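You operate a simulated robot arm through the tools that you are given. There is no shell and no other tool. Be economical: measure what you need, move in short steps, check, and stop when the job is done.

The job below is to be done with a simulated two-armed robot. You get a single attempt, and the scene is never put back.

Task
Charge the white and blue cells with the red one, then put the full cell in the blue tray.
Fine: seat them in the free bays, press START, lift nothing while charging; the 100 % cell stands in the blue tray, two stay seated; leave the rest.

Only the result counts: the job must be done as asked and must still hold three seconds after the hand-in. Knocking over, shifting, dropping, spilling or breaking anything else fails it.

Robot
Two 7-joint arms with fingered hands on one trunk, on a base that drives. Base frame: it is fixed to the floor where the robot stands at the start and does not move with it; the origin is under the middle of the robot, x ahead of it, y to its left, z up. Readings come in m, rad, newtons and seconds.
The left shoulder is at the start at [0.224, 0.125, 1.072], the right one opposite. Places, roughly: cell charger [0.6, -0.1, 0.8]; charge button [0.5, -0.1, 0.9]; inside of the blue tray [0.9, 0, 0.8]. Payload 3.7 kg a hand.
The tool frame of a hand sits at the grasp point between the pads (the TCP): z along the fingers, y along the line on which they close. The tips reach 0.025 m beyond it. The gripper opens to 0.088 m. The gripper's body begins 0.029 m behind the TCP. The gripper is a hand of 5 fingers: y runs from the thumb to the fingers, the wrist lies at [-0.013, -0.097, -0.162] in the tool frame, and closing takes about 1.5 s.
Orientation is told as [roll, pitch, yaw] about the base's x, y, z axes, in that order, counted from this pose: with the fingers straight down and the wrist toward the robot, the tool's x, y and z point along [0, 1, 0], [1, 0, 0] and [0, 0, -1] of the base frame.

Tools
- The arms move only by the tool arm_command. It takes "left_series", "right_series" or both (then of equal length, played together; a hand with none holds still); each is a list of rows, each an object of numbers (a shift or turn left out is 0, a gripper value left out holds the last): "x", "y", "z": the shift along the base's x, y, z in m; "rx", "ry", "rz": the turn, a rotation vector about the base's x, y, z in rad. In form: [{"x": .., "y": .., "z": .., "rx": .., "ry": .., "rz": ..}, ...]. A call has 1 to 12 rows; each row is the pose to reach, as a shift and turn from the pose commanded when the call began. "left_claw" and "right_claw" are, for a hand that has rows, the gripper command, from -1 (fully open) to 1 (shut), values between in proportion, set as the call begins (left out, the last holds). Rows are played at 5 a second. More than 0.05 m and 0.15 rad between two rows, or a gripper value outside its range, and nothing of the call is played. A pose out of reach is approached as far as the arm can. The call stops where the force on the tool passes 40 N (or 10 N more than at its start, if that is more) or the arm is blocked; 0.2 s more then pass. Each finger travels about 0.045 m/s and halts on what it meets, pressing with about 29 N; the grip force reading is that of the motor and also rises with nothing between the fingers. The clock runs only during rows and for 0.2 s after the last one: add rows that repeat a pose to give the fingers time. It gives the time, the measured TCP pose, the force on the tool (base axes), the opening and the grip force at its end, in the units of the frame above (readings bear some noise), with the torque about the TCP (base axes, N m) and any sound that the robot's microphone picked up, and new pictures: "show" is both (left out), scene, wrist or none (wrist: the cameras of the hands that moved).
- Cameras (640 x 400 px; columns grow to the right, rows downward): "scene" is now at [0.3524, 0.0067, 1.2077]; the picture's right is [-0.02, -1.00, 0.00], its down [-0.45, 0.01, -0.89] and it looks along [0.89, -0.02, -0.45] (base axes); focal length 214 px, centre (320, 200). "left" rides on the left gripper at [-0.059, -0.079, -0.105] in its tool frame; the picture's right is [-0.73, -0.32, 0.61], its down [0.62, -0.68, 0.38] and it looks along [0.29, 0.66, 0.70] (tool axes); focal length 234 px, centre (320, 200). "right" rides on the right gripper at [0.059, -0.079, -0.105] in its tool frame; the picture's right is [-0.73, 0.32, -0.61], its down [-0.62, -0.68, 0.38] and it looks along [-0.29, 0.66, 0.70] (tool axes); focal length 234 px, centre (320, 200). There is no depth. A picture from a camera that has moved, and an enlarged one, comes with that camera's place and axes in the base frame and with its lens. The place of the scene camera against the robot may be out by one fixed shift of up to 0.018 m in any direction.
- move_column(by): slides the trunk up (or, below 0, down) by that many m; the arms and the scene camera ride with it, the base frame stays. It gives what a move gives, with no picture.
- drive_base(legs): drives the robot by 1 to 6 legs, each [ahead, left, turn to the left] in m, m and rad, along the robot's own axes; the way and the turn of a leg run together, so that a leg with both is an arc; at most 1.5 m and 3.142 rad a leg. The arms and the cameras ride along, it lands a little off, and it stops where it bumps. It gives what a move gives, and a new picture of the scene camera.
- finger_targets(index, middle, ring, little, thumb_bend, thumb_turn, hand): sets how far each is bent, from 0 (flat) to 1 (curled in); at 0.3 the hand is open as for a grip, at 0.7 the pads meet at the TCP. One left out holds its place. A second passes; each finger stops where it meets its share of the squeeze, and holds until it gets a number again. A gripper value or a shape takes the hand back. It gives what a move gives, with no picture; readings hold the bend of each and the force on index, middle, ring, little, thumb and palm. thumb_turn goes from beside the hand (0) to across from the fingers (1), as for a grip.
- grasp_type(shape, hand): the hand has 5 fingers and takes this shape, open, in about a second: jaw (thumb against the fingers, like two jaws); tri (thumb and two fingers); tip (a fingertip pinch); poke (one finger out to press); point (the index stretched); flat (the hand flat); cup (the hand cupped); fist (a fist). The gripper value then closes the fingers along that shape, each until it touches; the sizes above hold for jaw. It gives what a move gives, with no picture.
- head_to(pan, tilt): turns the head with the scene camera to pan (to the left, within 1.396 rad either way) and tilt (down, from -0.506 to 1.204), counted from straight ahead of the robot. It gives what a move gives, and a new picture of the scene camera.
- inspect(camera, box): a new picture of the part [left, top, right, bottom] of that camera's present view, enlarged. The clock stands still meanwhile.
- sign_off(): hands the job in; it is judged then, once.

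Work in short steps. Places have to be worked out from the pictures, the camera data and where the tool is seen: move nearer, look again, correct. Check each grasp and each placing, and mend what went wrong. You have 120 turns and 260 pictures in all, those below and enlarged ones among them. Open the grippers and draw the arms clear of the work before you hand the job in, unless the task says otherwise; then end with one line.

The tools are called after ">>>" as name(argument=value, ...) on one line, values as JSON. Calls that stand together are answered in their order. arm_command: Moves the arms, as the interface text tells. Its arguments: {"type":"object","properties":{"left_series":{"type":"array","items":{"type":"object","properties":{"x":{"type":"number"},"y":{"type":"number"},"z":{"type":"number"},"rx":{"type":"number"},"ry":{"type":"number"},"rz":{"type":"number"}}}},"left_claw":{"type":"number"},"right_series":{"type":"array","items":{"type":"object","properties":{"x":{"type":"number"},"y":{"type":"number"},"z":{"type":"number"},"rx":{"type":"number"},"ry":{"type":"number"},"rz":{"type":"number"}}}},"right_claw":{"type":"number"},"show":{"type":"string","enum":["both","scene","wrist","none"]}},"required":[]} The other tools are called the same way: move_column (by) slides the trunk up or down; grasp_type (shape, hand) gives the hand a shape; finger_targets (index, middle, ring, little, thumb_bend, thumb_turn, hand) moves the fingers one by one; drive_base (legs) drives the base; head_to (pan, tilt) turns the head that bears the scene camera; inspect (camera, box) takes an enlarged picture of a part of a camera's view; sign_off () hands the job in.

At the start:

```text
t: 0.0
left_eef_pos: [0.5375, 0.2606, 1.1768]
left_orientation: [0.0, -0.001, 0.0]
left_contact_force: [0.0, -0.1, 0.2]
left_torque: [-0.01, 0.0, 0.0]
left_opening: 0.0873
left_grip_force: 0.0
left_shape: jaw
left_bend: [0.3, 0.3, 0.3, 0.3, 0.3, 0.98]
left_finger forces: [0.0, 0.1, 0.0, 0.0, 0.0, 0.0]
right_eef_pos: [0.5198, -0.2354, 1.1869]
right_orientation: [-0.002, 0.001, -0.003]
right_contact_force: [-0.4, 0.2, -0.1]
right_torque: [0.02, -0.01, 0.02]
right_opening: 0.0875
right_grip_force: 0.1
right_shape: jaw
right_bend: [0.3, 0.3, 0.3, 0.3, 0.3, 0.98]
right_finger forces: [0.0, 0.1, 0.0, 0.0, 0.0, 0.1]
trunk travel left (down, up): [-0.1, 0.316]
robot x, y, heading: [-0.0011, 0.0032, -0.002]
head pan, tilt: [-0.024, 0.471]
```

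scene: 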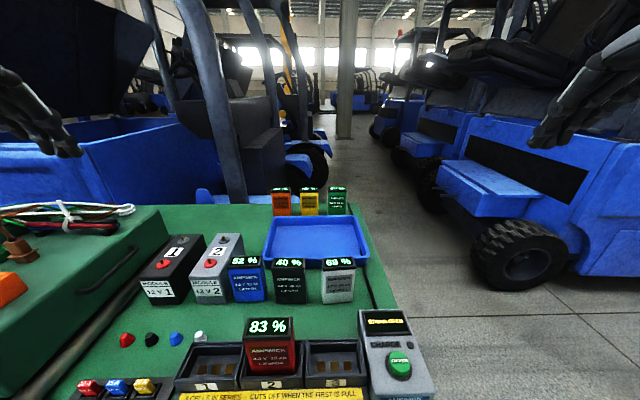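
right: 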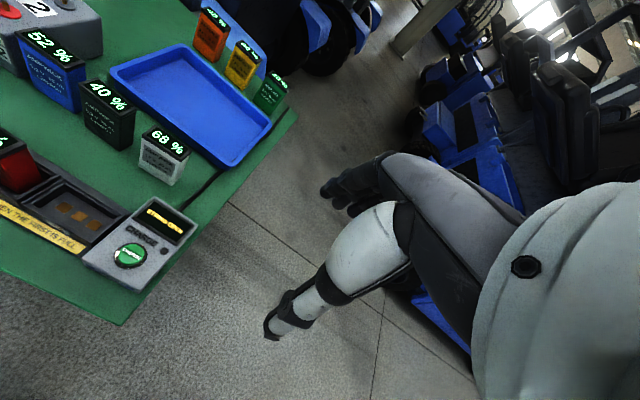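
left: 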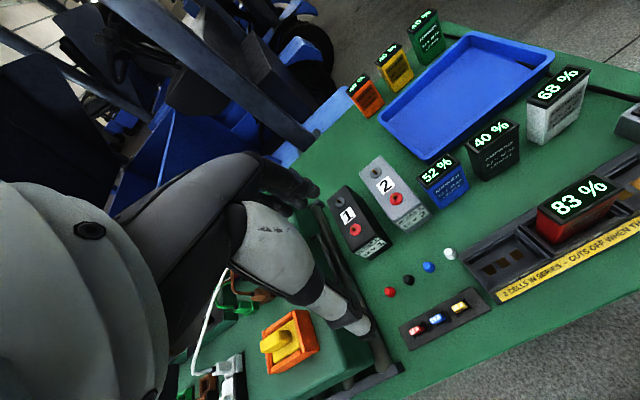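

I start by looking at the charger and the cells enlarged.

>>> inspect(camera="scene", box=[160, 240, 440, 400])

>>> head_to(pan=-0.1, tilt=0.9)

```text
2.29 times, centred on (300, 320) of scene
camera zoom: at [0.3524, 0.0067, 1.2077], right [-0.02, -1.0, 0.0], down [-0.45, 0.01, -0.89], along [0.89, -0.02, -0.45], focal length 490 px, centre (366, -74)
```

zoom: 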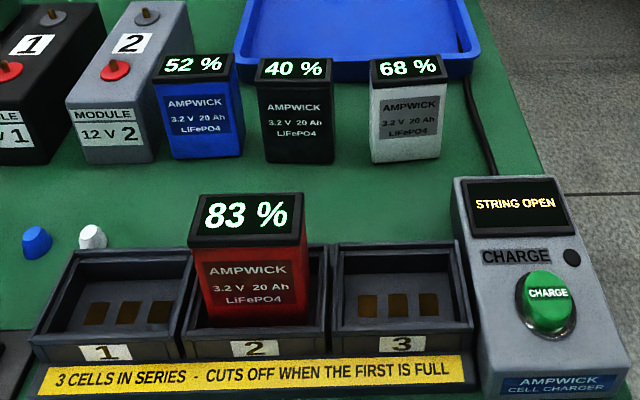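

```text
t: 0.9
left_eef_pos: [0.5376, 0.2606, 1.1766]
left_orientation: [0.0, -0.001, 0.003]
left_contact_force: [-0.8, -0.3, 0.0]
left_torque: [-0.01, 0.01, -0.01]
left_opening: 0.0877
left_grip_force: 0.1
left_shape: jaw
left_bend: [0.3, 0.3, 0.3, 0.3, 0.3, 0.98]
left_finger forces: [0.1, 0.1, 0.0, 0.1, 0.1, 0.0]
right_eef_pos: [0.5212, -0.2346, 1.1876]
right_orientation: [0.0, 0.001, 0.0]
right_contact_force: [0.4, 0.4, -0.7]
right_torque: [0.02, -0.01, 0.01]
right_opening: 0.0874
right_grip_force: 0.1
right_shape: jaw
right_bend: [0.3, 0.3, 0.3, 0.3, 0.3, 0.98]
right_finger forces: [0.0, 0.0, 0.1, 0.0, 0.1, 0.1]
trunk travel left (down, up): [-0.1, 0.316]
robot x, y, heading: [-0.0011, 0.0008, 0.001]
head pan, tilt: [-0.099, 0.901]
camera scene: at [0.336, 0.0014, 1.1714], right [-0.1, -1.0, 0.0], down [-0.78, 0.08, -0.62], along [0.62, -0.06, -0.78], focal length 214 px, centre (320, 200)
```

scene: 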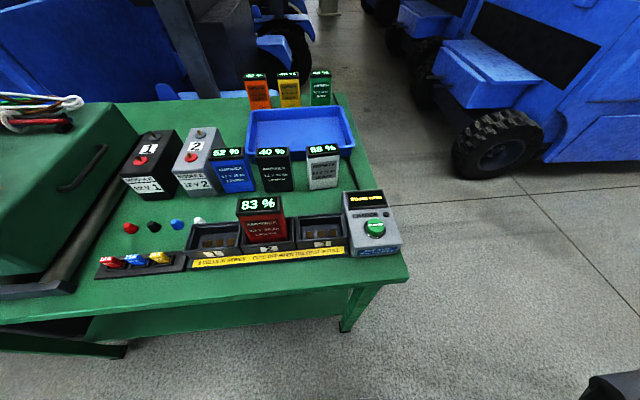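

I take enlarged views from the tilted head and the right wrist camera for triangulating.

>>> inspect(camera="scene", box=[180, 60, 420, 270])

>>> inspect(camera="right", box=[0, 0, 300, 320])

>>> inspect(camera="left", box=[320, 0, 640, 320])

```text
1.90 times, centred on (300, 165) of scene
camera zoom: at [0.336, 0.0014, 1.1714], right [-0.1, -1.0, 0.0], down [-0.78, 0.08, -0.62], along [0.62, -0.06, -0.78], focal length 408 px, centre (358, 267)
```

zoom: 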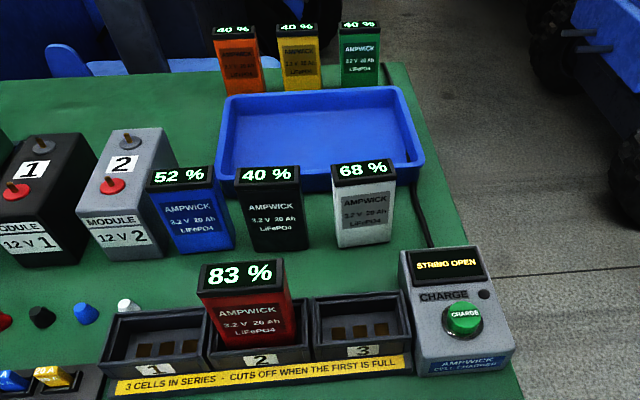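

```text
1.25 times, centred on (150, 160) of right
camera zoom: at [0.442, -0.1768, 1.2936], right [0.32, -0.73, 0.61], down [-0.68, -0.62, -0.38], along [0.66, -0.29, -0.7], focal length 293 px, centre (532, 250)
```

zoom: 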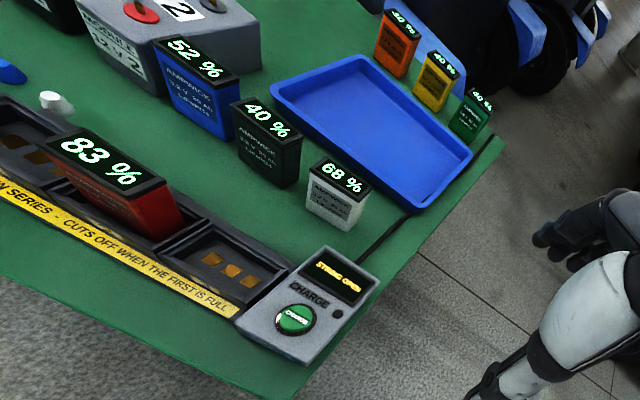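

```text
1.25 times, centred on (480, 160) of left
camera zoom: at [0.4582, 0.2023, 1.2807], right [-0.32, -0.73, -0.61], down [-0.68, 0.62, -0.38], along [0.66, 0.29, -0.7], focal length 293 px, centre (120, 250)
```

zoom: 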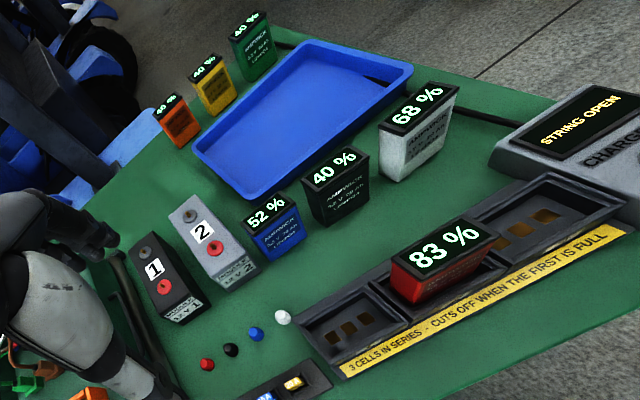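

Triangulating gives white top ≈ (0.678,-0.045,0.908), blue top ≈ (0.686,0.14,0.908), red ≈ (0.540,0.065,0.923), table ≈ 0.796. I move the right hand above the white cell to check.

>>> arm_command(right_series=[{"x": 0.026, "y": 0.032, "z": -0.01}, {"x": 0.052, "y": 0.064, "z": -0.03}, {"x": 0.078, "y": 0.096, "z": -0.055}, {"x": 0.104, "y": 0.128, "z": -0.085}, {"x": 0.13, "y": 0.16, "z": -0.11}, {"x": 0.155, "y": 0.19, "z": -0.137}, {"x": 0.155, "y": 0.19, "z": -0.137}], right_claw=-1)

```text
refused: row 4 steps farther than a row can; nothing moved
```

The step limit is slightly exceeded; I use more rows.

>>> arm_command(right_series=[{"x": 0.022, "y": 0.027, "z": -0.0195}, {"x": 0.044, "y": 0.054, "z": -0.039}, {"x": 0.066, "y": 0.081, "z": -0.0585}, {"x": 0.088, "y": 0.108, "z": -0.078}, {"x": 0.11, "y": 0.135, "z": -0.0975}, {"x": 0.132, "y": 0.162, "z": -0.117}, {"x": 0.155, "y": 0.19, "z": -0.137}, {"x": 0.155, "y": 0.19, "z": -0.137}], right_claw=-1)

```text
t: 2.7
left_eef_pos: [0.5363, 0.2609, 1.1768]
left_orientation: [0.001, 0.0, 0.001]
left_contact_force: [-0.8, 0.4, 0.0]
left_torque: [0.01, -0.01, -0.05]
left_opening: 0.0875
left_grip_force: 0.0
left_shape: jaw
left_bend: [0.3, 0.3, 0.3, 0.3, 0.3, 0.98]
left_finger forces: [0.0, 0.0, 0.0, 0.0, 0.0, 0.1]
right_eef_pos: [0.6749, -0.0447, 1.0504]
right_orientation: [0.0, 0.001, -0.001]
right_contact_force: [-0.4, -0.8, -0.3]
right_torque: [-0.01, 0.03, 0.03]
right_opening: 0.0878
right_grip_force: 0.1
right_shape: jaw
right_bend: [0.3, 0.3, 0.3, 0.3, 0.3, 0.98]
right_finger forces: [0.0, 0.0, 0.0, 0.0, 0.0, 0.1]
trunk travel left (down, up): [-0.1, 0.316]
robot x, y, heading: [-0.0002, -0.0006, -0.001]
head pan, tilt: [-0.099, 0.901]
camera scene: at [0.3355, 0.0011, 1.1716], right [-0.1, -0.99, 0.0], down [-0.78, 0.08, -0.62], along [0.62, -0.06, -0.78], focal length 214 px, centre (320, 200)
camera right: at [0.5961, 0.0138, 1.1572], right [0.32, -0.73, 0.61], down [-0.68, -0.62, -0.38], along [0.66, -0.29, -0.7], focal length 234 px, centre (320, 200)
```

scene: 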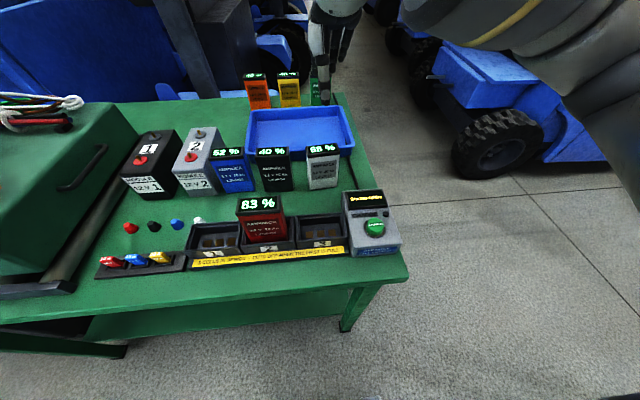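
right: 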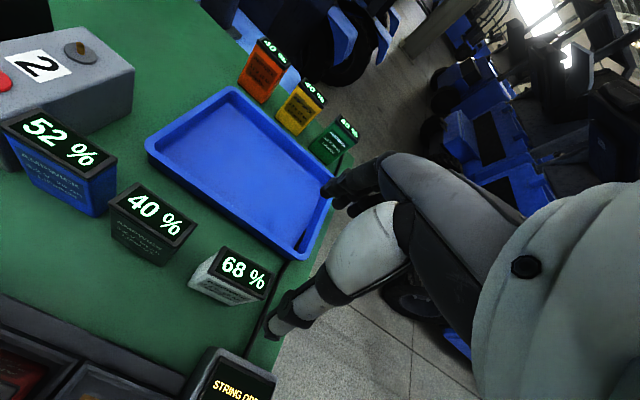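

Hand is in place; I zoom on the white cell to refine its place and yaw.

>>> inspect(camera="right", box=[80, 160, 300, 320])

>>> inspect(camera="right", box=[0, 0, 360, 240])

```text
2.50 times, centred on (190, 240) of right
camera zoom: at [0.5961, 0.0138, 1.1572], right [0.32, -0.73, 0.61], down [-0.68, -0.62, -0.38], along [0.66, -0.29, -0.7], focal length 585 px, centre (645, 100)
```

zoom: 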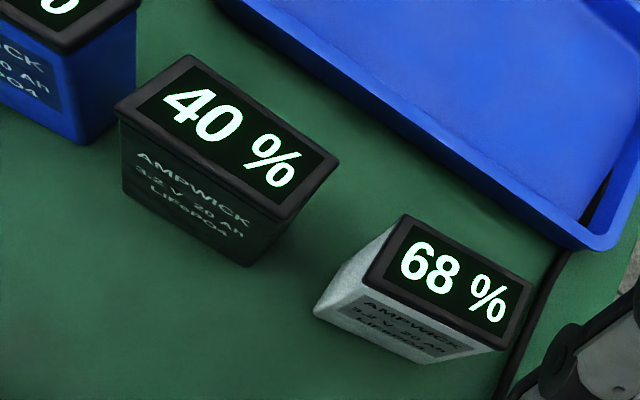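

```text
1.67 times, centred on (180, 120) of right
camera zoom: at [0.5961, 0.0138, 1.1572], right [0.32, -0.73, 0.61], down [-0.68, -0.62, -0.38], along [0.66, -0.29, -0.7], focal length 390 px, centre (553, 333)
```

zoom: 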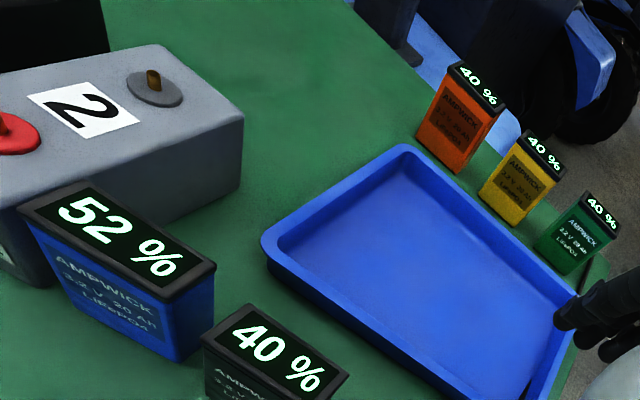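

White is centred at about (0.680,-0.046) with yaw ≈ +0.07. I turn the hand to match and go down to z≈0.888, open.

>>> arm_command(right_series=[{"x": 0.005, "y": -0.001, "z": -0.04, "rz": 0.07}, {"x": 0.005, "y": -0.001, "z": -0.08, "rz": 0.07}, {"x": 0.005, "y": -0.001, "z": -0.11, "rz": 0.07}, {"x": 0.005, "y": -0.001, "z": -0.11, "rz": 0.07}], right_claw=-1)

```text
t: 3.7
left_eef_pos: [0.5364, 0.2613, 1.1765]
left_orientation: [-0.001, 0.0, 0.002]
left_contact_force: [0.2, -0.5, 0.0]
left_torque: [0.02, -0.01, -0.02]
left_opening: 0.0877
left_grip_force: 0.0
left_shape: jaw
left_bend: [0.3, 0.3, 0.3, 0.3, 0.3, 0.98]
left_finger forces: [0.0, 0.1, 0.0, 0.0, 0.0, 0.0]
right_eef_pos: [0.6808, -0.0453, 0.9396]
right_orientation: [0.0, 0.0, 0.069]
right_contact_force: [-0.7, 0.3, 0.1]
right_torque: [0.02, 0.01, -0.03]
right_opening: 0.0876
right_grip_force: 0.0
right_shape: jaw
right_bend: [0.3, 0.3, 0.3, 0.3, 0.3, 0.98]
right_finger forces: [0.1, 0.1, 0.0, 0.1, 0.1, 0.0]
trunk travel left (down, up): [-0.1, 0.316]
robot x, y, heading: [0.0002, -0.0001, -0.001]
head pan, tilt: [-0.099, 0.901]
camera scene: at [0.3357, 0.0015, 1.1715], right [-0.1, -1.0, 0.0], down [-0.78, 0.08, -0.62], along [0.62, -0.06, -0.78], focal length 214 px, centre (320, 200)
camera right: at [0.5975, 0.0074, 1.0466], right [0.37, -0.7, 0.61], down [-0.64, -0.67, -0.38], along [0.68, -0.24, -0.7], focal length 234 px, centre (320, 200)
```

scene: 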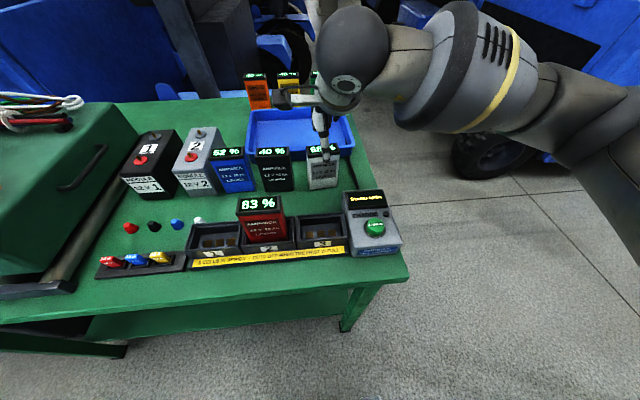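
right: 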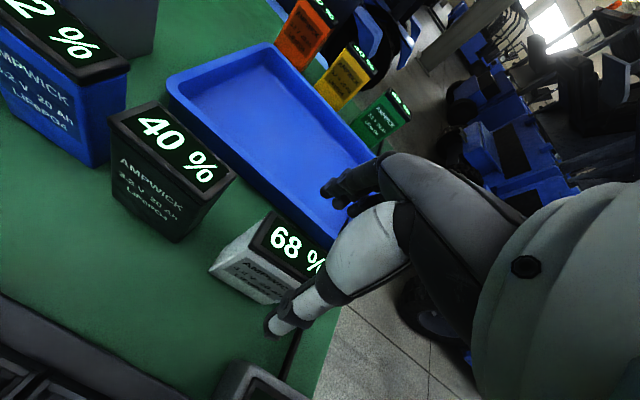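

The cell lid is where the tool axis should meet it. I go down the last 5 cm.

>>> arm_command(right_series=[{"z": -0.025}, {"z": -0.05}, {"z": -0.05}])

>>> inspect(camera="scene", box=[220, 80, 420, 220])

```text
t: 4.5
left_eef_pos: [0.5369, 0.2601, 1.1771]
left_orientation: [-0.001, 0.001, -0.002]
left_contact_force: [-0.3, 0.7, -0.5]
left_torque: [0.02, 0.01, 0.01]
left_opening: 0.0877
left_grip_force: 0.1
left_shape: jaw
left_bend: [0.3, 0.3, 0.3, 0.3, 0.3, 0.98]
left_finger forces: [0.0, 0.0, 0.0, 0.0, 0.0, 0.0]
right_eef_pos: [0.6803, -0.0444, 0.8907]
right_orientation: [0.0, -0.001, 0.069]
right_contact_force: [0.0, 0.1, -0.3]
right_torque: [-0.01, 0.0, -0.03]
right_opening: 0.0877
right_grip_force: 0.0
right_shape: jaw
right_bend: [0.3, 0.3, 0.3, 0.3, 0.3, 0.98]
right_finger forces: [0.0, 0.0, 0.0, 0.0, 0.0, 0.0]
trunk travel left (down, up): [-0.1, 0.316]
robot x, y, heading: [-0.0005, 0.0023, 0.003]
head pan, tilt: [-0.099, 0.901]
camera scene: at [0.3358, 0.0014, 1.1715], right [-0.1, -1.0, 0.0], down [-0.78, 0.08, -0.62], along [0.62, -0.06, -0.78], focal length 214 px, centre (320, 200)
camera right: at [0.5981, 0.0073, 0.9971], right [0.37, -0.7, 0.61], down [-0.64, -0.67, -0.38], along [0.68, -0.24, -0.7], focal length 234 px, centre (320, 200)
```

scene: 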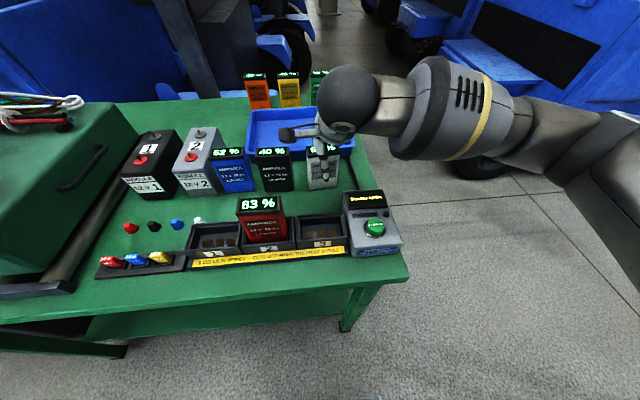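
right: 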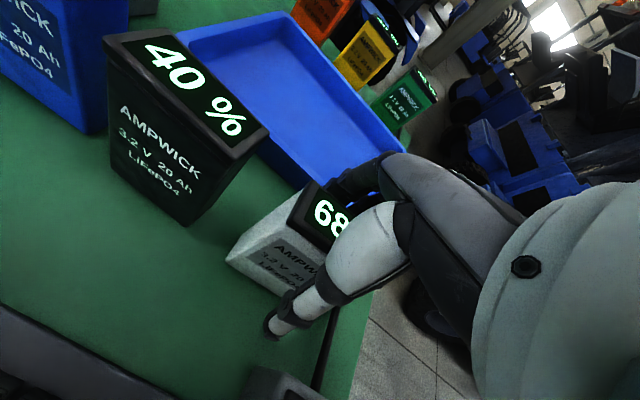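

```text
2.86 times, centred on (320, 150) of scene
camera zoom: at [0.3358, 0.0014, 1.1715], right [-0.1, -1.0, 0.0], down [-0.78, 0.08, -0.62], along [0.62, -0.06, -0.78], focal length 613 px, centre (320, 343)
```

zoom: 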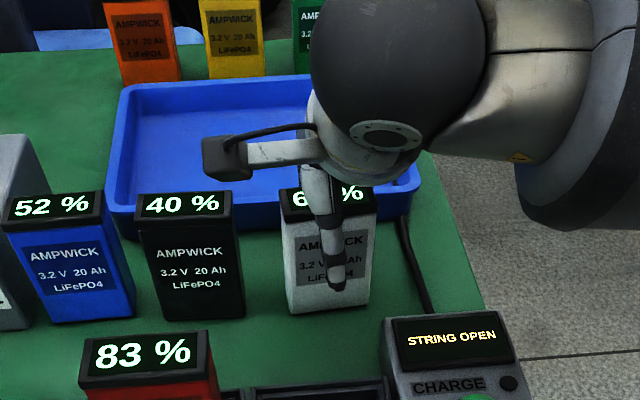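

The thumb is in front, fingers behind. I close.

>>> arm_command(right_series=[{"z": 0}, {"z": 0}, {"z": 0}, {"z": 0}, {"z": 0}, {"z": 0}, {"z": 0}, {"z": 0}], right_claw=1)

```text
t: 6.3
left_eef_pos: [0.5363, 0.2611, 1.1763]
left_orientation: [-0.001, -0.001, -0.001]
left_contact_force: [0.1, 0.6, -0.1]
left_torque: [0.01, -0.04, 0.03]
left_opening: 0.0876
left_grip_force: 0.0
left_shape: jaw
left_bend: [0.3, 0.3, 0.3, 0.3, 0.3, 0.98]
left_finger forces: [0.0, 0.0, 0.0, 0.1, 0.1, 0.0]
right_eef_pos: [0.6804, -0.0452, 0.8917]
right_orientation: [0.0, -0.001, 0.068]
right_contact_force: [-0.2, -1.4, -0.5]
right_torque: [0.01, 0.05, 0.01]
right_opening: 0.0242
right_grip_force: 29.0
right_shape: jaw
right_bend: [0.74, 0.57, 0.57, 0.6, 0.74, 0.99]
right_finger forces: [15.4, 6.4, 3.2, 1.5, 26.7, 0.0]
trunk travel left (down, up): [-0.1, 0.316]
robot x, y, heading: [0.0016, -0.0025, 0.005]
head pan, tilt: [-0.099, 0.901]
camera scene: at [0.336, 0.0013, 1.1713], right [-0.1, -1.0, 0.0], down [-0.78, 0.08, -0.62], along [0.62, -0.06, -0.78], focal length 214 px, centre (320, 200)
camera right: at [0.5984, 0.0071, 0.997], right [0.37, -0.7, 0.61], down [-0.64, -0.67, -0.38], along [0.67, -0.24, -0.7], focal length 234 px, centre (320, 200)
```

scene: 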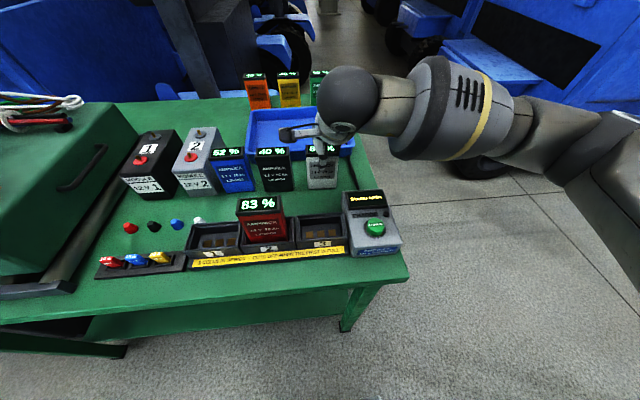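
right: 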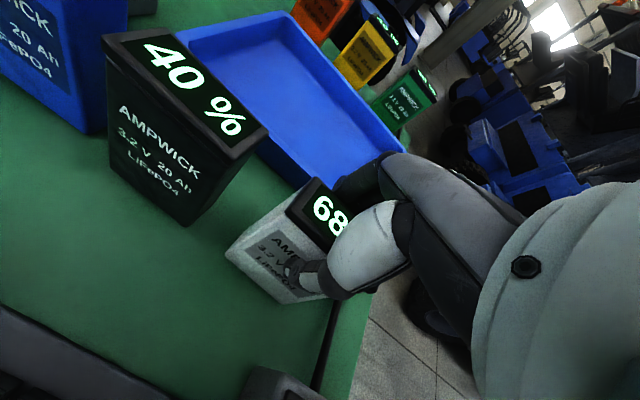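

Grip is good (29 N, opening 24 mm). I lift 0.10 m straight up, turning the yaw back to 0 at the top.

>>> arm_command(right_series=[{"z": 0.02}, {"z": 0.05}, {"z": 0.08}, {"z": 0.1, "rz": -0.035}, {"z": 0.1, "rz": -0.069}, {"z": 0.1, "rz": -0.069}])

```text
t: 7.7
left_eef_pos: [0.5371, 0.2591, 1.1752]
left_orientation: [0.001, 0.0, 0.0]
left_contact_force: [0.4, -0.9, -0.9]
left_torque: [0.0, -0.02, 0.04]
left_opening: 0.0879
left_grip_force: 0.0
left_shape: jaw
left_bend: [0.3, 0.3, 0.3, 0.3, 0.3, 0.98]
left_finger forces: [0.0, 0.1, 0.1, 0.0, 0.0, 0.1]
right_eef_pos: [0.6801, -0.0474, 0.9912]
right_orientation: [0.0, 0.001, 0.0]
right_contact_force: [-0.6, -1.0, -3.4]
right_torque: [0.0, -0.01, -0.01]
right_opening: 0.0244
right_grip_force: 29.5
right_shape: jaw
right_bend: [0.74, 0.57, 0.58, 0.71, 0.74, 0.99]
right_finger forces: [16.2, 6.3, 3.0, 0.7, 26.4, 0.1]
trunk travel left (down, up): [-0.1, 0.316]
robot x, y, heading: [-0.0017, 0.0013, 0.001]
head pan, tilt: [-0.099, 0.901]
camera scene: at [0.3363, 0.0014, 1.1712], right [-0.1, -1.0, 0.0], down [-0.78, 0.08, -0.62], along [0.62, -0.06, -0.78], focal length 214 px, centre (320, 200)
camera right: at [0.6021, 0.0119, 1.0965], right [0.32, -0.73, 0.61], down [-0.68, -0.62, -0.38], along [0.66, -0.29, -0.7], focal length 234 px, centre (320, 200)
```

scene: 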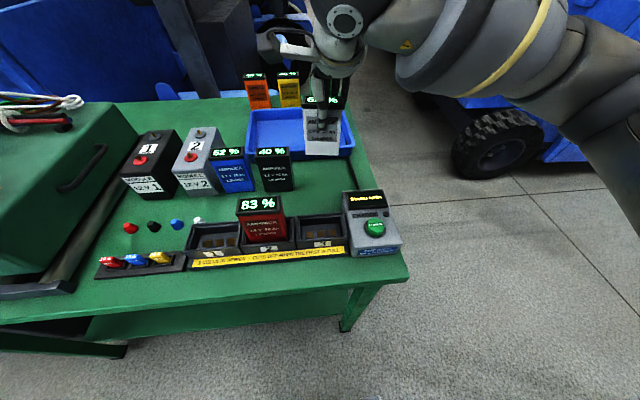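
right: 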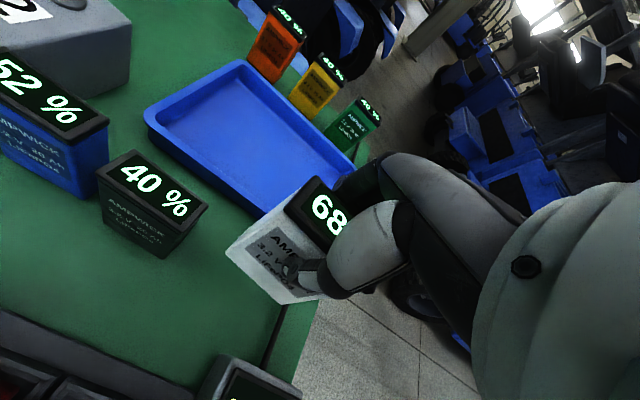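

The white cell is held upright. I carry it over to bay 3 at this height.

>>> arm_command(right_series=[{"x": -0.035, "y": 0.004}, {"x": -0.07, "y": 0.008}, {"x": -0.105, "y": 0.012}, {"x": -0.138, "y": 0.016}, {"x": -0.138, "y": 0.016}, {"x": -0.138, "y": 0.016}])

>>> inspect(camera="scene", box=[180, 120, 420, 270])

>>> inspect(camera="left", box=[400, 80, 640, 320])

```text
t: 9.1
left_eef_pos: [0.5373, 0.2606, 1.1756]
left_orientation: [0.0, 0.0, 0.001]
left_contact_force: [0.8, 0.0, -0.8]
left_torque: [0.05, 0.0, 0.02]
left_opening: 0.0875
left_grip_force: 0.0
left_shape: jaw
left_bend: [0.3, 0.3, 0.3, 0.3, 0.3, 0.98]
left_finger forces: [0.0, 0.1, 0.0, 0.1, 0.0, 0.1]
right_eef_pos: [0.542, -0.031, 0.9885]
right_orientation: [0.0, 0.0, 0.0]
right_contact_force: [-0.8, -0.2, -3.8]
right_torque: [0.03, -0.01, 0.03]
right_opening: 0.0242
right_grip_force: 28.5
right_shape: jaw
right_bend: [0.74, 0.57, 0.58, 0.71, 0.74, 0.99]
right_finger forces: [16.4, 6.3, 3.2, 0.5, 26.4, 0.0]
trunk travel left (down, up): [-0.1, 0.316]
robot x, y, heading: [-0.0017, 0.0013, 0.002]
head pan, tilt: [-0.099, 0.901]
camera scene: at [0.3362, 0.0014, 1.1713], right [-0.1, -1.0, 0.0], down [-0.78, 0.08, -0.62], along [0.62, -0.06, -0.78], focal length 214 px, centre (320, 200)
camera right: at [0.4643, 0.0281, 1.0957], right [0.32, -0.73, 0.61], down [-0.68, -0.62, -0.38], along [0.66, -0.29, -0.7], focal length 234 px, centre (320, 200)
```

scene: 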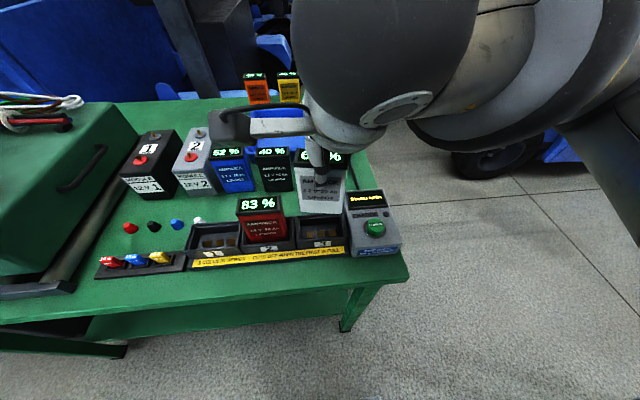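
right: 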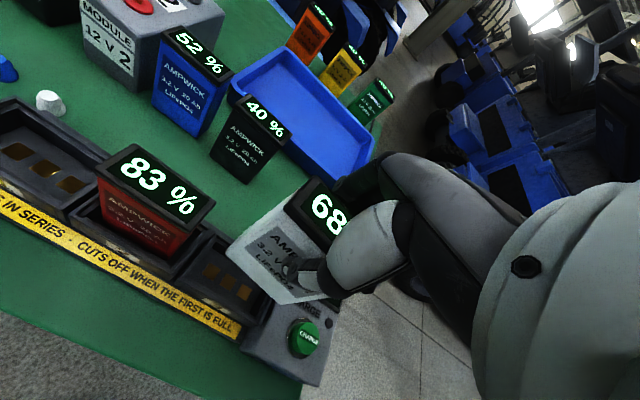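

```text
2.67 times, centred on (300, 195) of scene
camera zoom: at [0.3362, 0.0014, 1.1713], right [-0.1, -1.0, 0.0], down [-0.78, 0.08, -0.62], along [0.62, -0.06, -0.78], focal length 572 px, centre (373, 213)
```

zoom: 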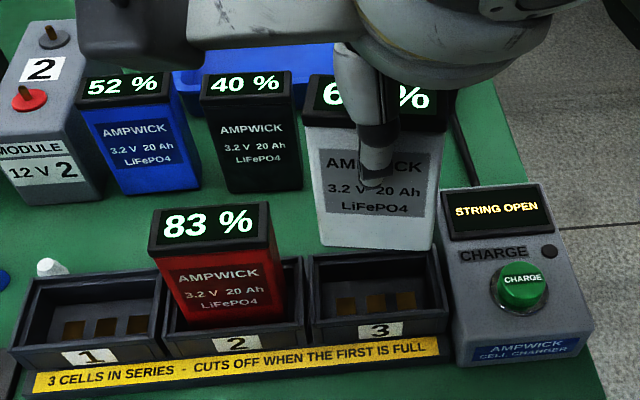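

```text
1.67 times, centred on (520, 200) of left
camera zoom: at [0.4585, 0.2023, 1.2805], right [-0.32, -0.73, -0.61], down [-0.68, 0.62, -0.38], along [0.66, 0.29, -0.7], focal length 390 px, centre (-13, 200)
```

zoom: 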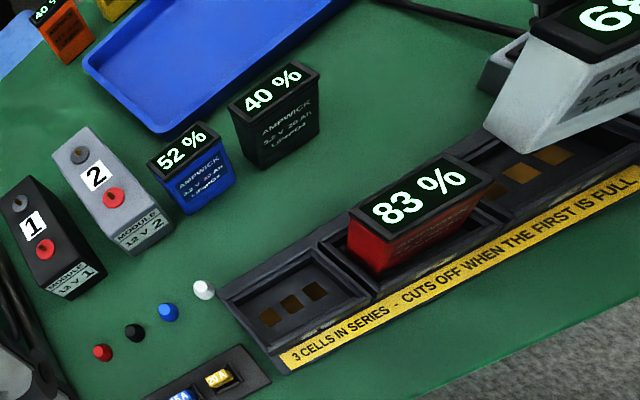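

I zoom on the bays from the right wrist camera to measure bay edges and the held cell.

>>> inspect(camera="right", box=[0, 90, 360, 340])

```text
1.60 times, centred on (180, 215) of right
camera zoom: at [0.4643, 0.0281, 1.0957], right [0.32, -0.73, 0.61], down [-0.68, -0.62, -0.38], along [0.66, -0.29, -0.7], focal length 375 px, centre (544, 176)
```

zoom: 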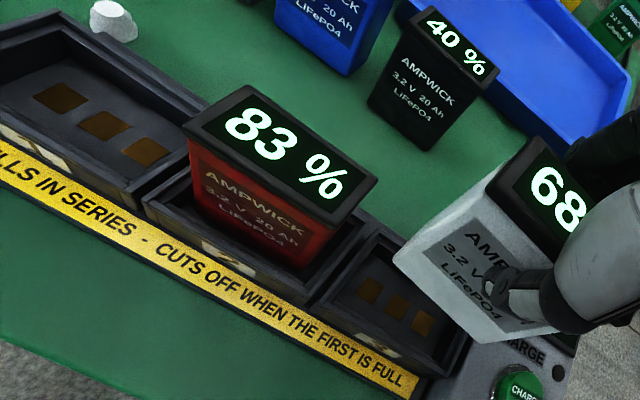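

I zoom closer on the held cell, to check its yaw in the hand.

>>> inspect(camera="right", box=[200, 160, 380, 320])

>>> inspect(camera="scene", box=[270, 130, 400, 260])

```text
2.50 times, centred on (290, 240) of right
camera zoom: at [0.4643, 0.0281, 1.0957], right [0.32, -0.73, 0.61], down [-0.68, -0.62, -0.38], along [0.66, -0.29, -0.7], focal length 585 px, centre (395, 100)
```

zoom: 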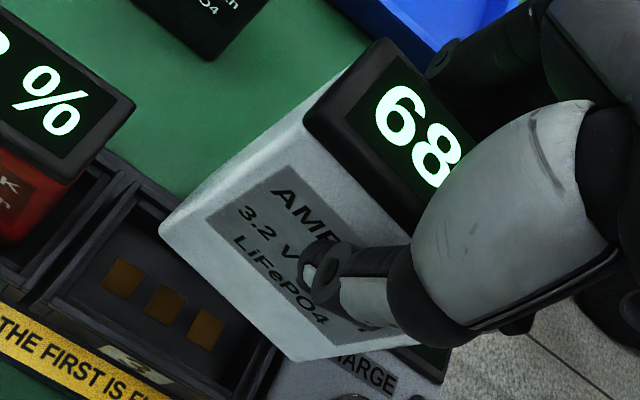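

```text
3.08 times, centred on (335, 195) of scene
camera zoom: at [0.3362, 0.0014, 1.1713], right [-0.1, -1.0, 0.0], down [-0.78, 0.08, -0.62], along [0.62, -0.06, -0.78], focal length 660 px, centre (274, 215)
```

zoom: 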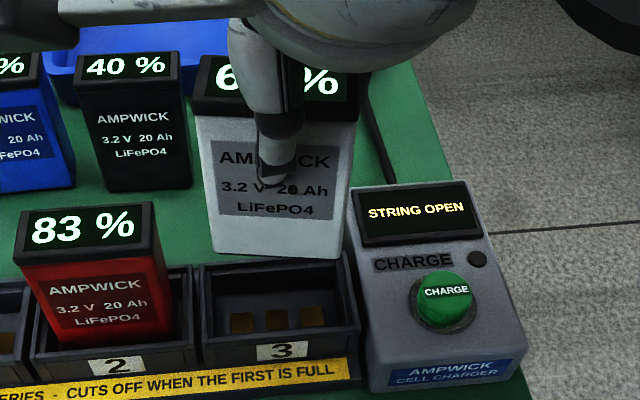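

The cell has twisted about -0.18 rad in the grip (right side nearer). I turn the hand +0.185, shift a little, and go down 0.03 to measure again.

>>> arm_command(right_series=[{"x": -0.003, "rz": 0.1}, {"x": -0.005, "y": 0.001, "rz": 0.185}, {"x": -0.005, "y": 0.001, "z": -0.025, "rz": 0.185}, {"x": -0.005, "y": 0.001, "z": -0.025, "rz": 0.185}], show="none")

>>> inspect(camera="scene", box=[250, 140, 390, 270])

>>> inspect(camera="right", box=[160, 140, 380, 320])

>>> inspect(camera="left", box=[440, 40, 640, 240])

```text
t: 10.1
left_eef_pos: [0.5372, 0.2604, 1.1754]
left_orientation: [0.0, 0.0, 0.002]
left_contact_force: [0.1, 0.3, -0.7]
left_torque: [0.03, 0.01, 0.03]
left_opening: 0.0877
left_grip_force: 0.0
left_shape: jaw
left_bend: [0.3, 0.3, 0.3, 0.3, 0.3, 0.98]
left_finger forces: [0.1, 0.0, 0.1, 0.0, 0.1, 0.0]
right_eef_pos: [0.5381, -0.0289, 0.9654]
right_orientation: [0.0, 0.0, 0.184]
right_contact_force: [0.0, 0.0, -5.0]
right_torque: [-0.02, -0.03, 0.02]
right_opening: 0.0241
right_grip_force: 28.5
right_shape: jaw
right_bend: [0.74, 0.57, 0.58, 0.71, 0.74, 0.99]
right_finger forces: [16.6, 6.4, 3.2, 0.6, 26.5, 0.0]
trunk travel left (down, up): [-0.1, 0.316]
robot x, y, heading: [-0.0004, 0.0001, -0.003]
head pan, tilt: [-0.099, 0.901]
```

```text
3.08 times, centred on (320, 205) of scene
camera zoom: at [0.3359, 0.0014, 1.1714], right [-0.1, -1.0, 0.0], down [-0.78, 0.08, -0.62], along [0.62, -0.06, -0.78], focal length 660 px, centre (320, 185)
```

zoom: 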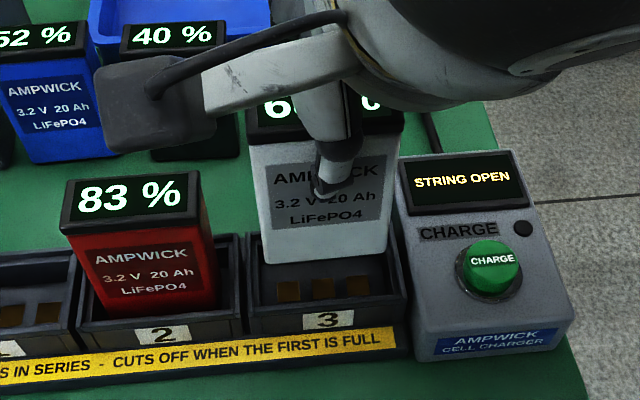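

```text
2.22 times, centred on (270, 230) of right
camera zoom: at [0.4495, 0.0137, 1.0714], right [0.45, -0.65, 0.61], down [-0.55, -0.74, -0.38], along [0.7, -0.16, -0.7], focal length 520 px, centre (431, 133)
```

zoom: 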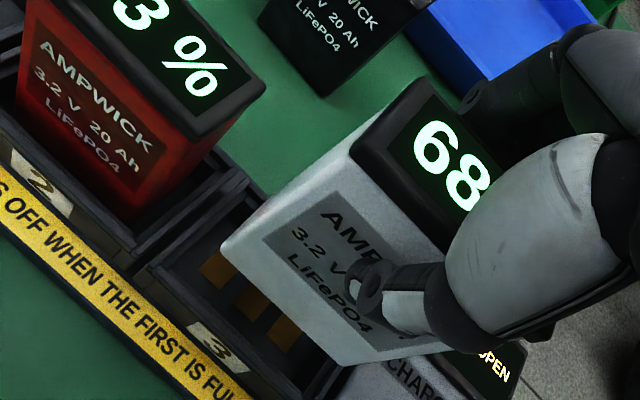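

```text
2.00 times, centred on (540, 140) of left
camera zoom: at [0.4581, 0.2023, 1.2807], right [-0.32, -0.73, -0.61], down [-0.68, 0.62, -0.38], along [0.66, 0.29, -0.7], focal length 468 px, centre (-120, 320)
```

zoom: 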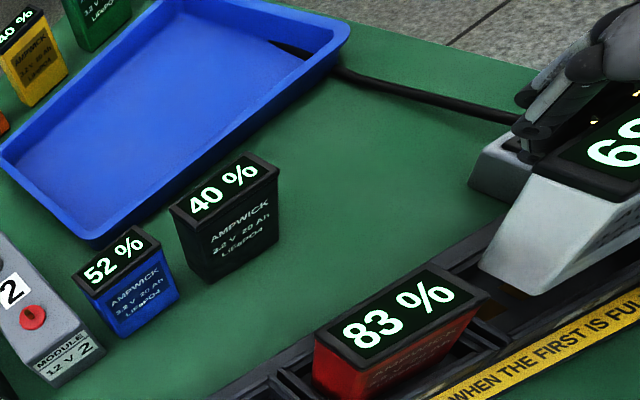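

Yaw is now nearly right (charger itself ≈ +0.02). I add +0.03 yaw and 2 mm in x, and lower until the bottom is inside the bay, then look.

>>> arm_command(right_series=[{"x": 0.002, "rz": 0.03}, {"x": 0.002, "z": -0.015, "rz": 0.03}, {"x": 0.002, "z": -0.03, "rz": 0.03}, {"x": 0.002, "z": -0.038, "rz": 0.03}, {"x": 0.002, "z": -0.038, "rz": 0.03}], show="none")

>>> inspect(camera="scene", box=[250, 160, 390, 270])

>>> inspect(camera="right", box=[160, 140, 380, 320])

>>> inspect(camera="left", box=[480, 80, 640, 240])

```text
t: 11.3
left_eef_pos: [0.5377, 0.2621, 1.1759]
left_orientation: [-0.001, -0.002, -0.001]
left_contact_force: [-0.6, -0.1, 0.0]
left_torque: [-0.03, 0.02, 0.03]
left_opening: 0.0879
left_grip_force: 0.0
left_shape: jaw
left_bend: [0.3, 0.3, 0.3, 0.3, 0.3, 0.98]
left_finger forces: [0.0, 0.1, 0.0, 0.0, 0.0, 0.0]
right_eef_pos: [0.5404, -0.0289, 0.9271]
right_orientation: [-0.001, -0.001, 0.215]
right_contact_force: [0.5, 0.5, -3.5]
right_torque: [0.01, 0.0, 0.04]
right_opening: 0.024
right_grip_force: 29.3
right_shape: jaw
right_bend: [0.74, 0.57, 0.58, 0.71, 0.74, 0.99]
right_finger forces: [16.6, 6.5, 3.2, 0.5, 26.6, 0.0]
trunk travel left (down, up): [-0.1, 0.316]
robot x, y, heading: [0.0007, -0.0025, -0.001]
head pan, tilt: [-0.099, 0.901]
```

```text
3.64 times, centred on (320, 215) of scene
camera zoom: at [0.3362, 0.0014, 1.1713], right [-0.1, -1.0, 0.0], down [-0.78, 0.08, -0.62], along [0.62, -0.06, -0.78], focal length 780 px, centre (320, 146)
```

zoom: 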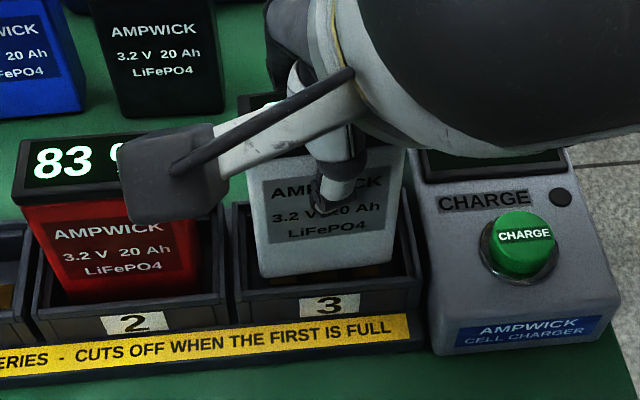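

```text
2.22 times, centred on (270, 230) of right
camera zoom: at [0.4505, 0.0112, 1.0333], right [0.47, -0.64, 0.61], down [-0.53, -0.75, -0.38], along [0.7, -0.14, -0.7], focal length 520 px, centre (431, 133)
```

zoom: 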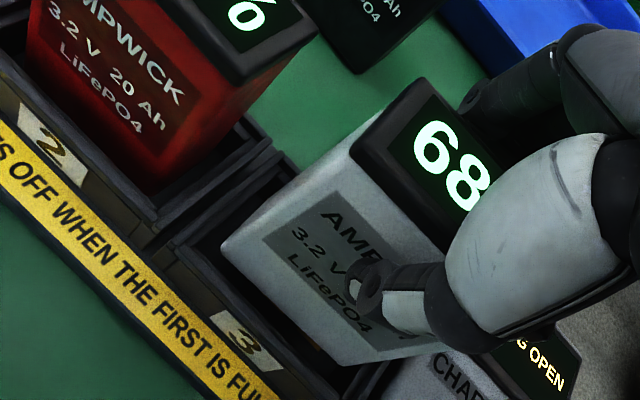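

```text
2.50 times, centred on (560, 160) of left
camera zoom: at [0.4585, 0.2023, 1.2805], right [-0.32, -0.73, -0.61], down [-0.68, 0.62, -0.38], along [0.66, 0.29, -0.7], focal length 585 px, centre (-280, 300)
```

zoom: 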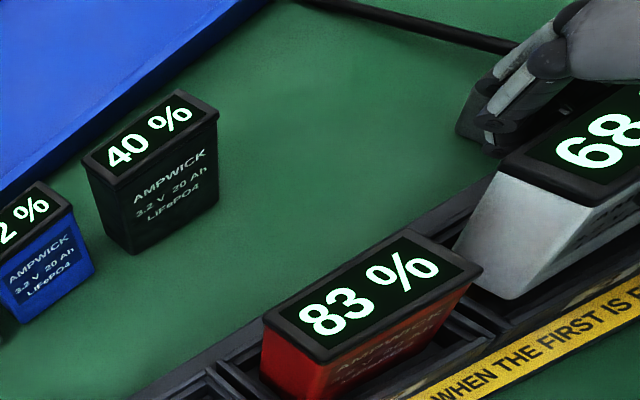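

It is centred over and entering the bay, yaw matching. I lower gently to the floor.

>>> arm_command(right_series=[{"z": -0.008, "rz": -0.01}, {"z": -0.014, "rz": -0.01}, {"z": -0.018, "rz": -0.01}, {"z": -0.021, "rz": -0.01}, {"z": -0.023, "rz": -0.01}], show="none")

>>> inspect(camera="scene", box=[250, 160, 390, 270])

>>> inspect(camera="right", box=[160, 140, 380, 320])

```text
t: 12.5
left_eef_pos: [0.5373, 0.261, 1.177]
left_orientation: [0.0, 0.0, 0.0]
left_contact_force: [0.3, -0.3, -0.1]
left_torque: [-0.03, 0.0, 0.01]
left_opening: 0.0875
left_grip_force: 0.0
left_shape: jaw
left_bend: [0.3, 0.3, 0.3, 0.3, 0.3, 0.98]
left_finger forces: [0.0, 0.0, 0.0, 0.0, 0.1, 0.0]
right_eef_pos: [0.5378, -0.0289, 0.9049]
right_orientation: [0.001, -0.003, 0.206]
right_contact_force: [0.5, 0.3, -0.8]
right_torque: [0.01, -0.01, 0.01]
right_opening: 0.024
right_grip_force: 29.1
right_shape: jaw
right_bend: [0.74, 0.57, 0.58, 0.71, 0.74, 0.99]
right_finger forces: [16.9, 6.5, 3.3, 0.6, 26.6, 0.1]
trunk travel left (down, up): [-0.1, 0.316]
robot x, y, heading: [0.0052, -0.0003, 0.006]
head pan, tilt: [-0.099, 0.901]
```

```text
3.64 times, centred on (320, 215) of scene
camera zoom: at [0.3359, 0.0013, 1.1715], right [-0.1, -1.0, 0.0], down [-0.78, 0.08, -0.62], along [0.62, -0.06, -0.78], focal length 780 px, centre (320, 146)
```

zoom: 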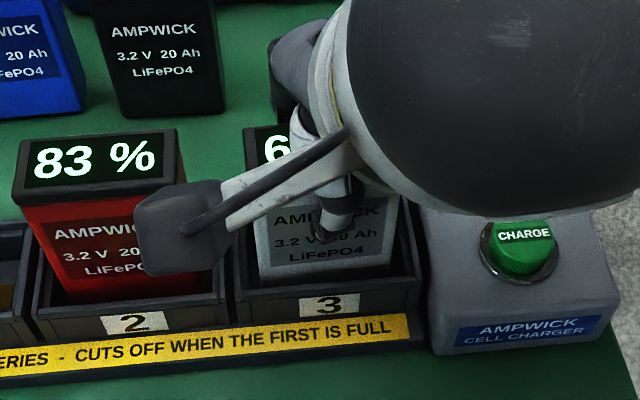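

```text
2.22 times, centred on (270, 230) of right
camera zoom: at [0.4507, 0.0117, 1.0111], right [0.46, -0.65, 0.61], down [-0.54, -0.75, -0.38], along [0.7, -0.15, -0.7], focal length 520 px, centre (431, 133)
```

zoom: 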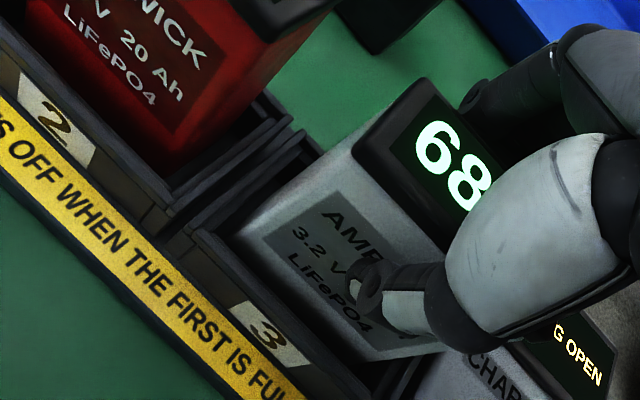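

Weight reading dropped, so the floor is just met. I press 3 mm further to confirm contact.

>>> arm_command(right_series=[{"z": -0.002}, {"z": -0.004}, {"z": -0.004}], show="none")

```text
t: 13.3
left_eef_pos: [0.5364, 0.2609, 1.1787]
left_orientation: [-0.001, -0.002, 0.0]
left_contact_force: [0.2, 0.0, 0.0]
left_torque: [0.04, -0.04, -0.03]
left_opening: 0.088
left_grip_force: 0.0
left_shape: jaw
left_bend: [0.3, 0.3, 0.3, 0.3, 0.3, 0.98]
left_finger forces: [0.0, 0.0, 0.0, 0.0, 0.1, 0.0]
right_eef_pos: [0.5387, -0.0294, 0.9025]
right_orientation: [0.001, -0.007, 0.204]
right_contact_force: [4.4, -1.7, 23.9]
right_torque: [-0.09, -0.07, 0.06]
right_opening: 0.0254
right_grip_force: 29.5
right_shape: jaw
right_bend: [0.74, 0.56, 0.58, 0.71, 0.75, 0.99]
right_finger forces: [18.7, 8.8, 4.4, 1.2, 29.5, 0.0]
trunk travel left (down, up): [-0.1, 0.316]
robot x, y, heading: [-0.0, 0.0016, -0.0]
head pan, tilt: [-0.099, 0.901]
```

It rests on the floor (24 N). I back off 3 mm and open, then rise.

>>> arm_command(right_series=[{"z": 0.003}, {"z": 0.003}], show="none")

>>> arm_command(right_series=[{"z": 0.0}, {"z": 0.0}, {"z": 0.0}, {"z": 0.0}, {"z": 0.0}, {"z": 0.0}, {"z": 0.0}, {"z": 0.0}, {"z": 0.01}, {"z": 0.04}, {"z": 0.08}, {"z": 0.11}], right_claw=-1)

```text
t: 13.9
left_eef_pos: [0.537, 0.2617, 1.176]
left_orientation: [0.001, 0.0, 0.0]
left_contact_force: [-0.9, 0.9, -0.1]
left_torque: [0.01, -0.01, 0.0]
left_opening: 0.0876
left_grip_force: 0.1
left_shape: jaw
left_bend: [0.3, 0.3, 0.3, 0.3, 0.3, 0.98]
left_finger forces: [0.0, 0.1, 0.1, 0.0, 0.0, 0.0]
right_eef_pos: [0.5391, -0.0306, 0.9033]
right_orientation: [0.0, 0.0, 0.205]
right_contact_force: [4.4, -0.7, 15.2]
right_torque: [-0.02, -0.11, 0.04]
right_opening: 0.0254
right_grip_force: 28.8
right_shape: jaw
right_bend: [0.74, 0.56, 0.58, 0.71, 0.75, 0.99]
right_finger forces: [18.8, 8.8, 4.0, 1.3, 28.2, 0.1]
trunk travel left (down, up): [-0.1, 0.316]
robot x, y, heading: [-0.0031, -0.0006, -0.004]
head pan, tilt: [-0.099, 0.901]
```

```text
t: 16.5
left_eef_pos: [0.5383, 0.2607, 1.1764]
left_orientation: [0.001, 0.0, 0.001]
left_contact_force: [-0.7, 0.3, 0.9]
left_torque: [-0.01, 0.01, 0.01]
left_opening: 0.0877
left_grip_force: 0.0
left_shape: jaw
left_bend: [0.3, 0.3, 0.3, 0.3, 0.3, 0.98]
left_finger forces: [0.1, 0.0, 0.1, 0.0, 0.0, 0.0]
right_eef_pos: [0.5394, -0.0281, 1.0132]
right_orientation: [-0.002, 0.0, 0.206]
right_contact_force: [0.3, 0.9, -0.5]
right_torque: [0.02, -0.04, 0.02]
right_opening: 0.0877
right_grip_force: 0.1
right_shape: jaw
right_bend: [0.3, 0.3, 0.3, 0.3, 0.3, 0.98]
right_finger forces: [0.0, 0.0, 0.0, 0.0, 0.0, 0.0]
trunk travel left (down, up): [-0.1, 0.316]
robot x, y, heading: [-0.0021, 0.0007, 0.002]
head pan, tilt: [-0.099, 0.901]
camera scene: at [0.3357, 0.0015, 1.1715], right [-0.1, -1.0, 0.0], down [-0.78, 0.08, -0.62], along [0.62, -0.06, -0.78], focal length 214 px, centre (320, 200)
camera right: at [0.4505, 0.0121, 1.1199], right [0.46, -0.64, 0.61], down [-0.54, -0.75, -0.38], along [0.7, -0.15, -0.7], focal length 234 px, centre (320, 200)
```

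scene: 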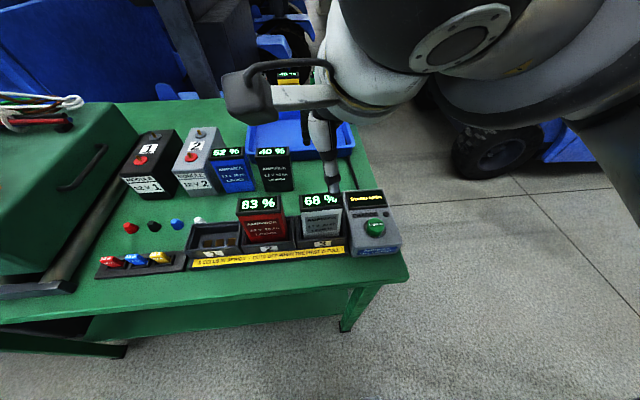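
right: 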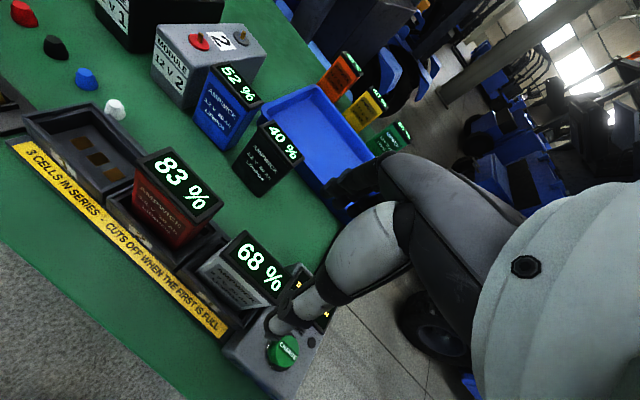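

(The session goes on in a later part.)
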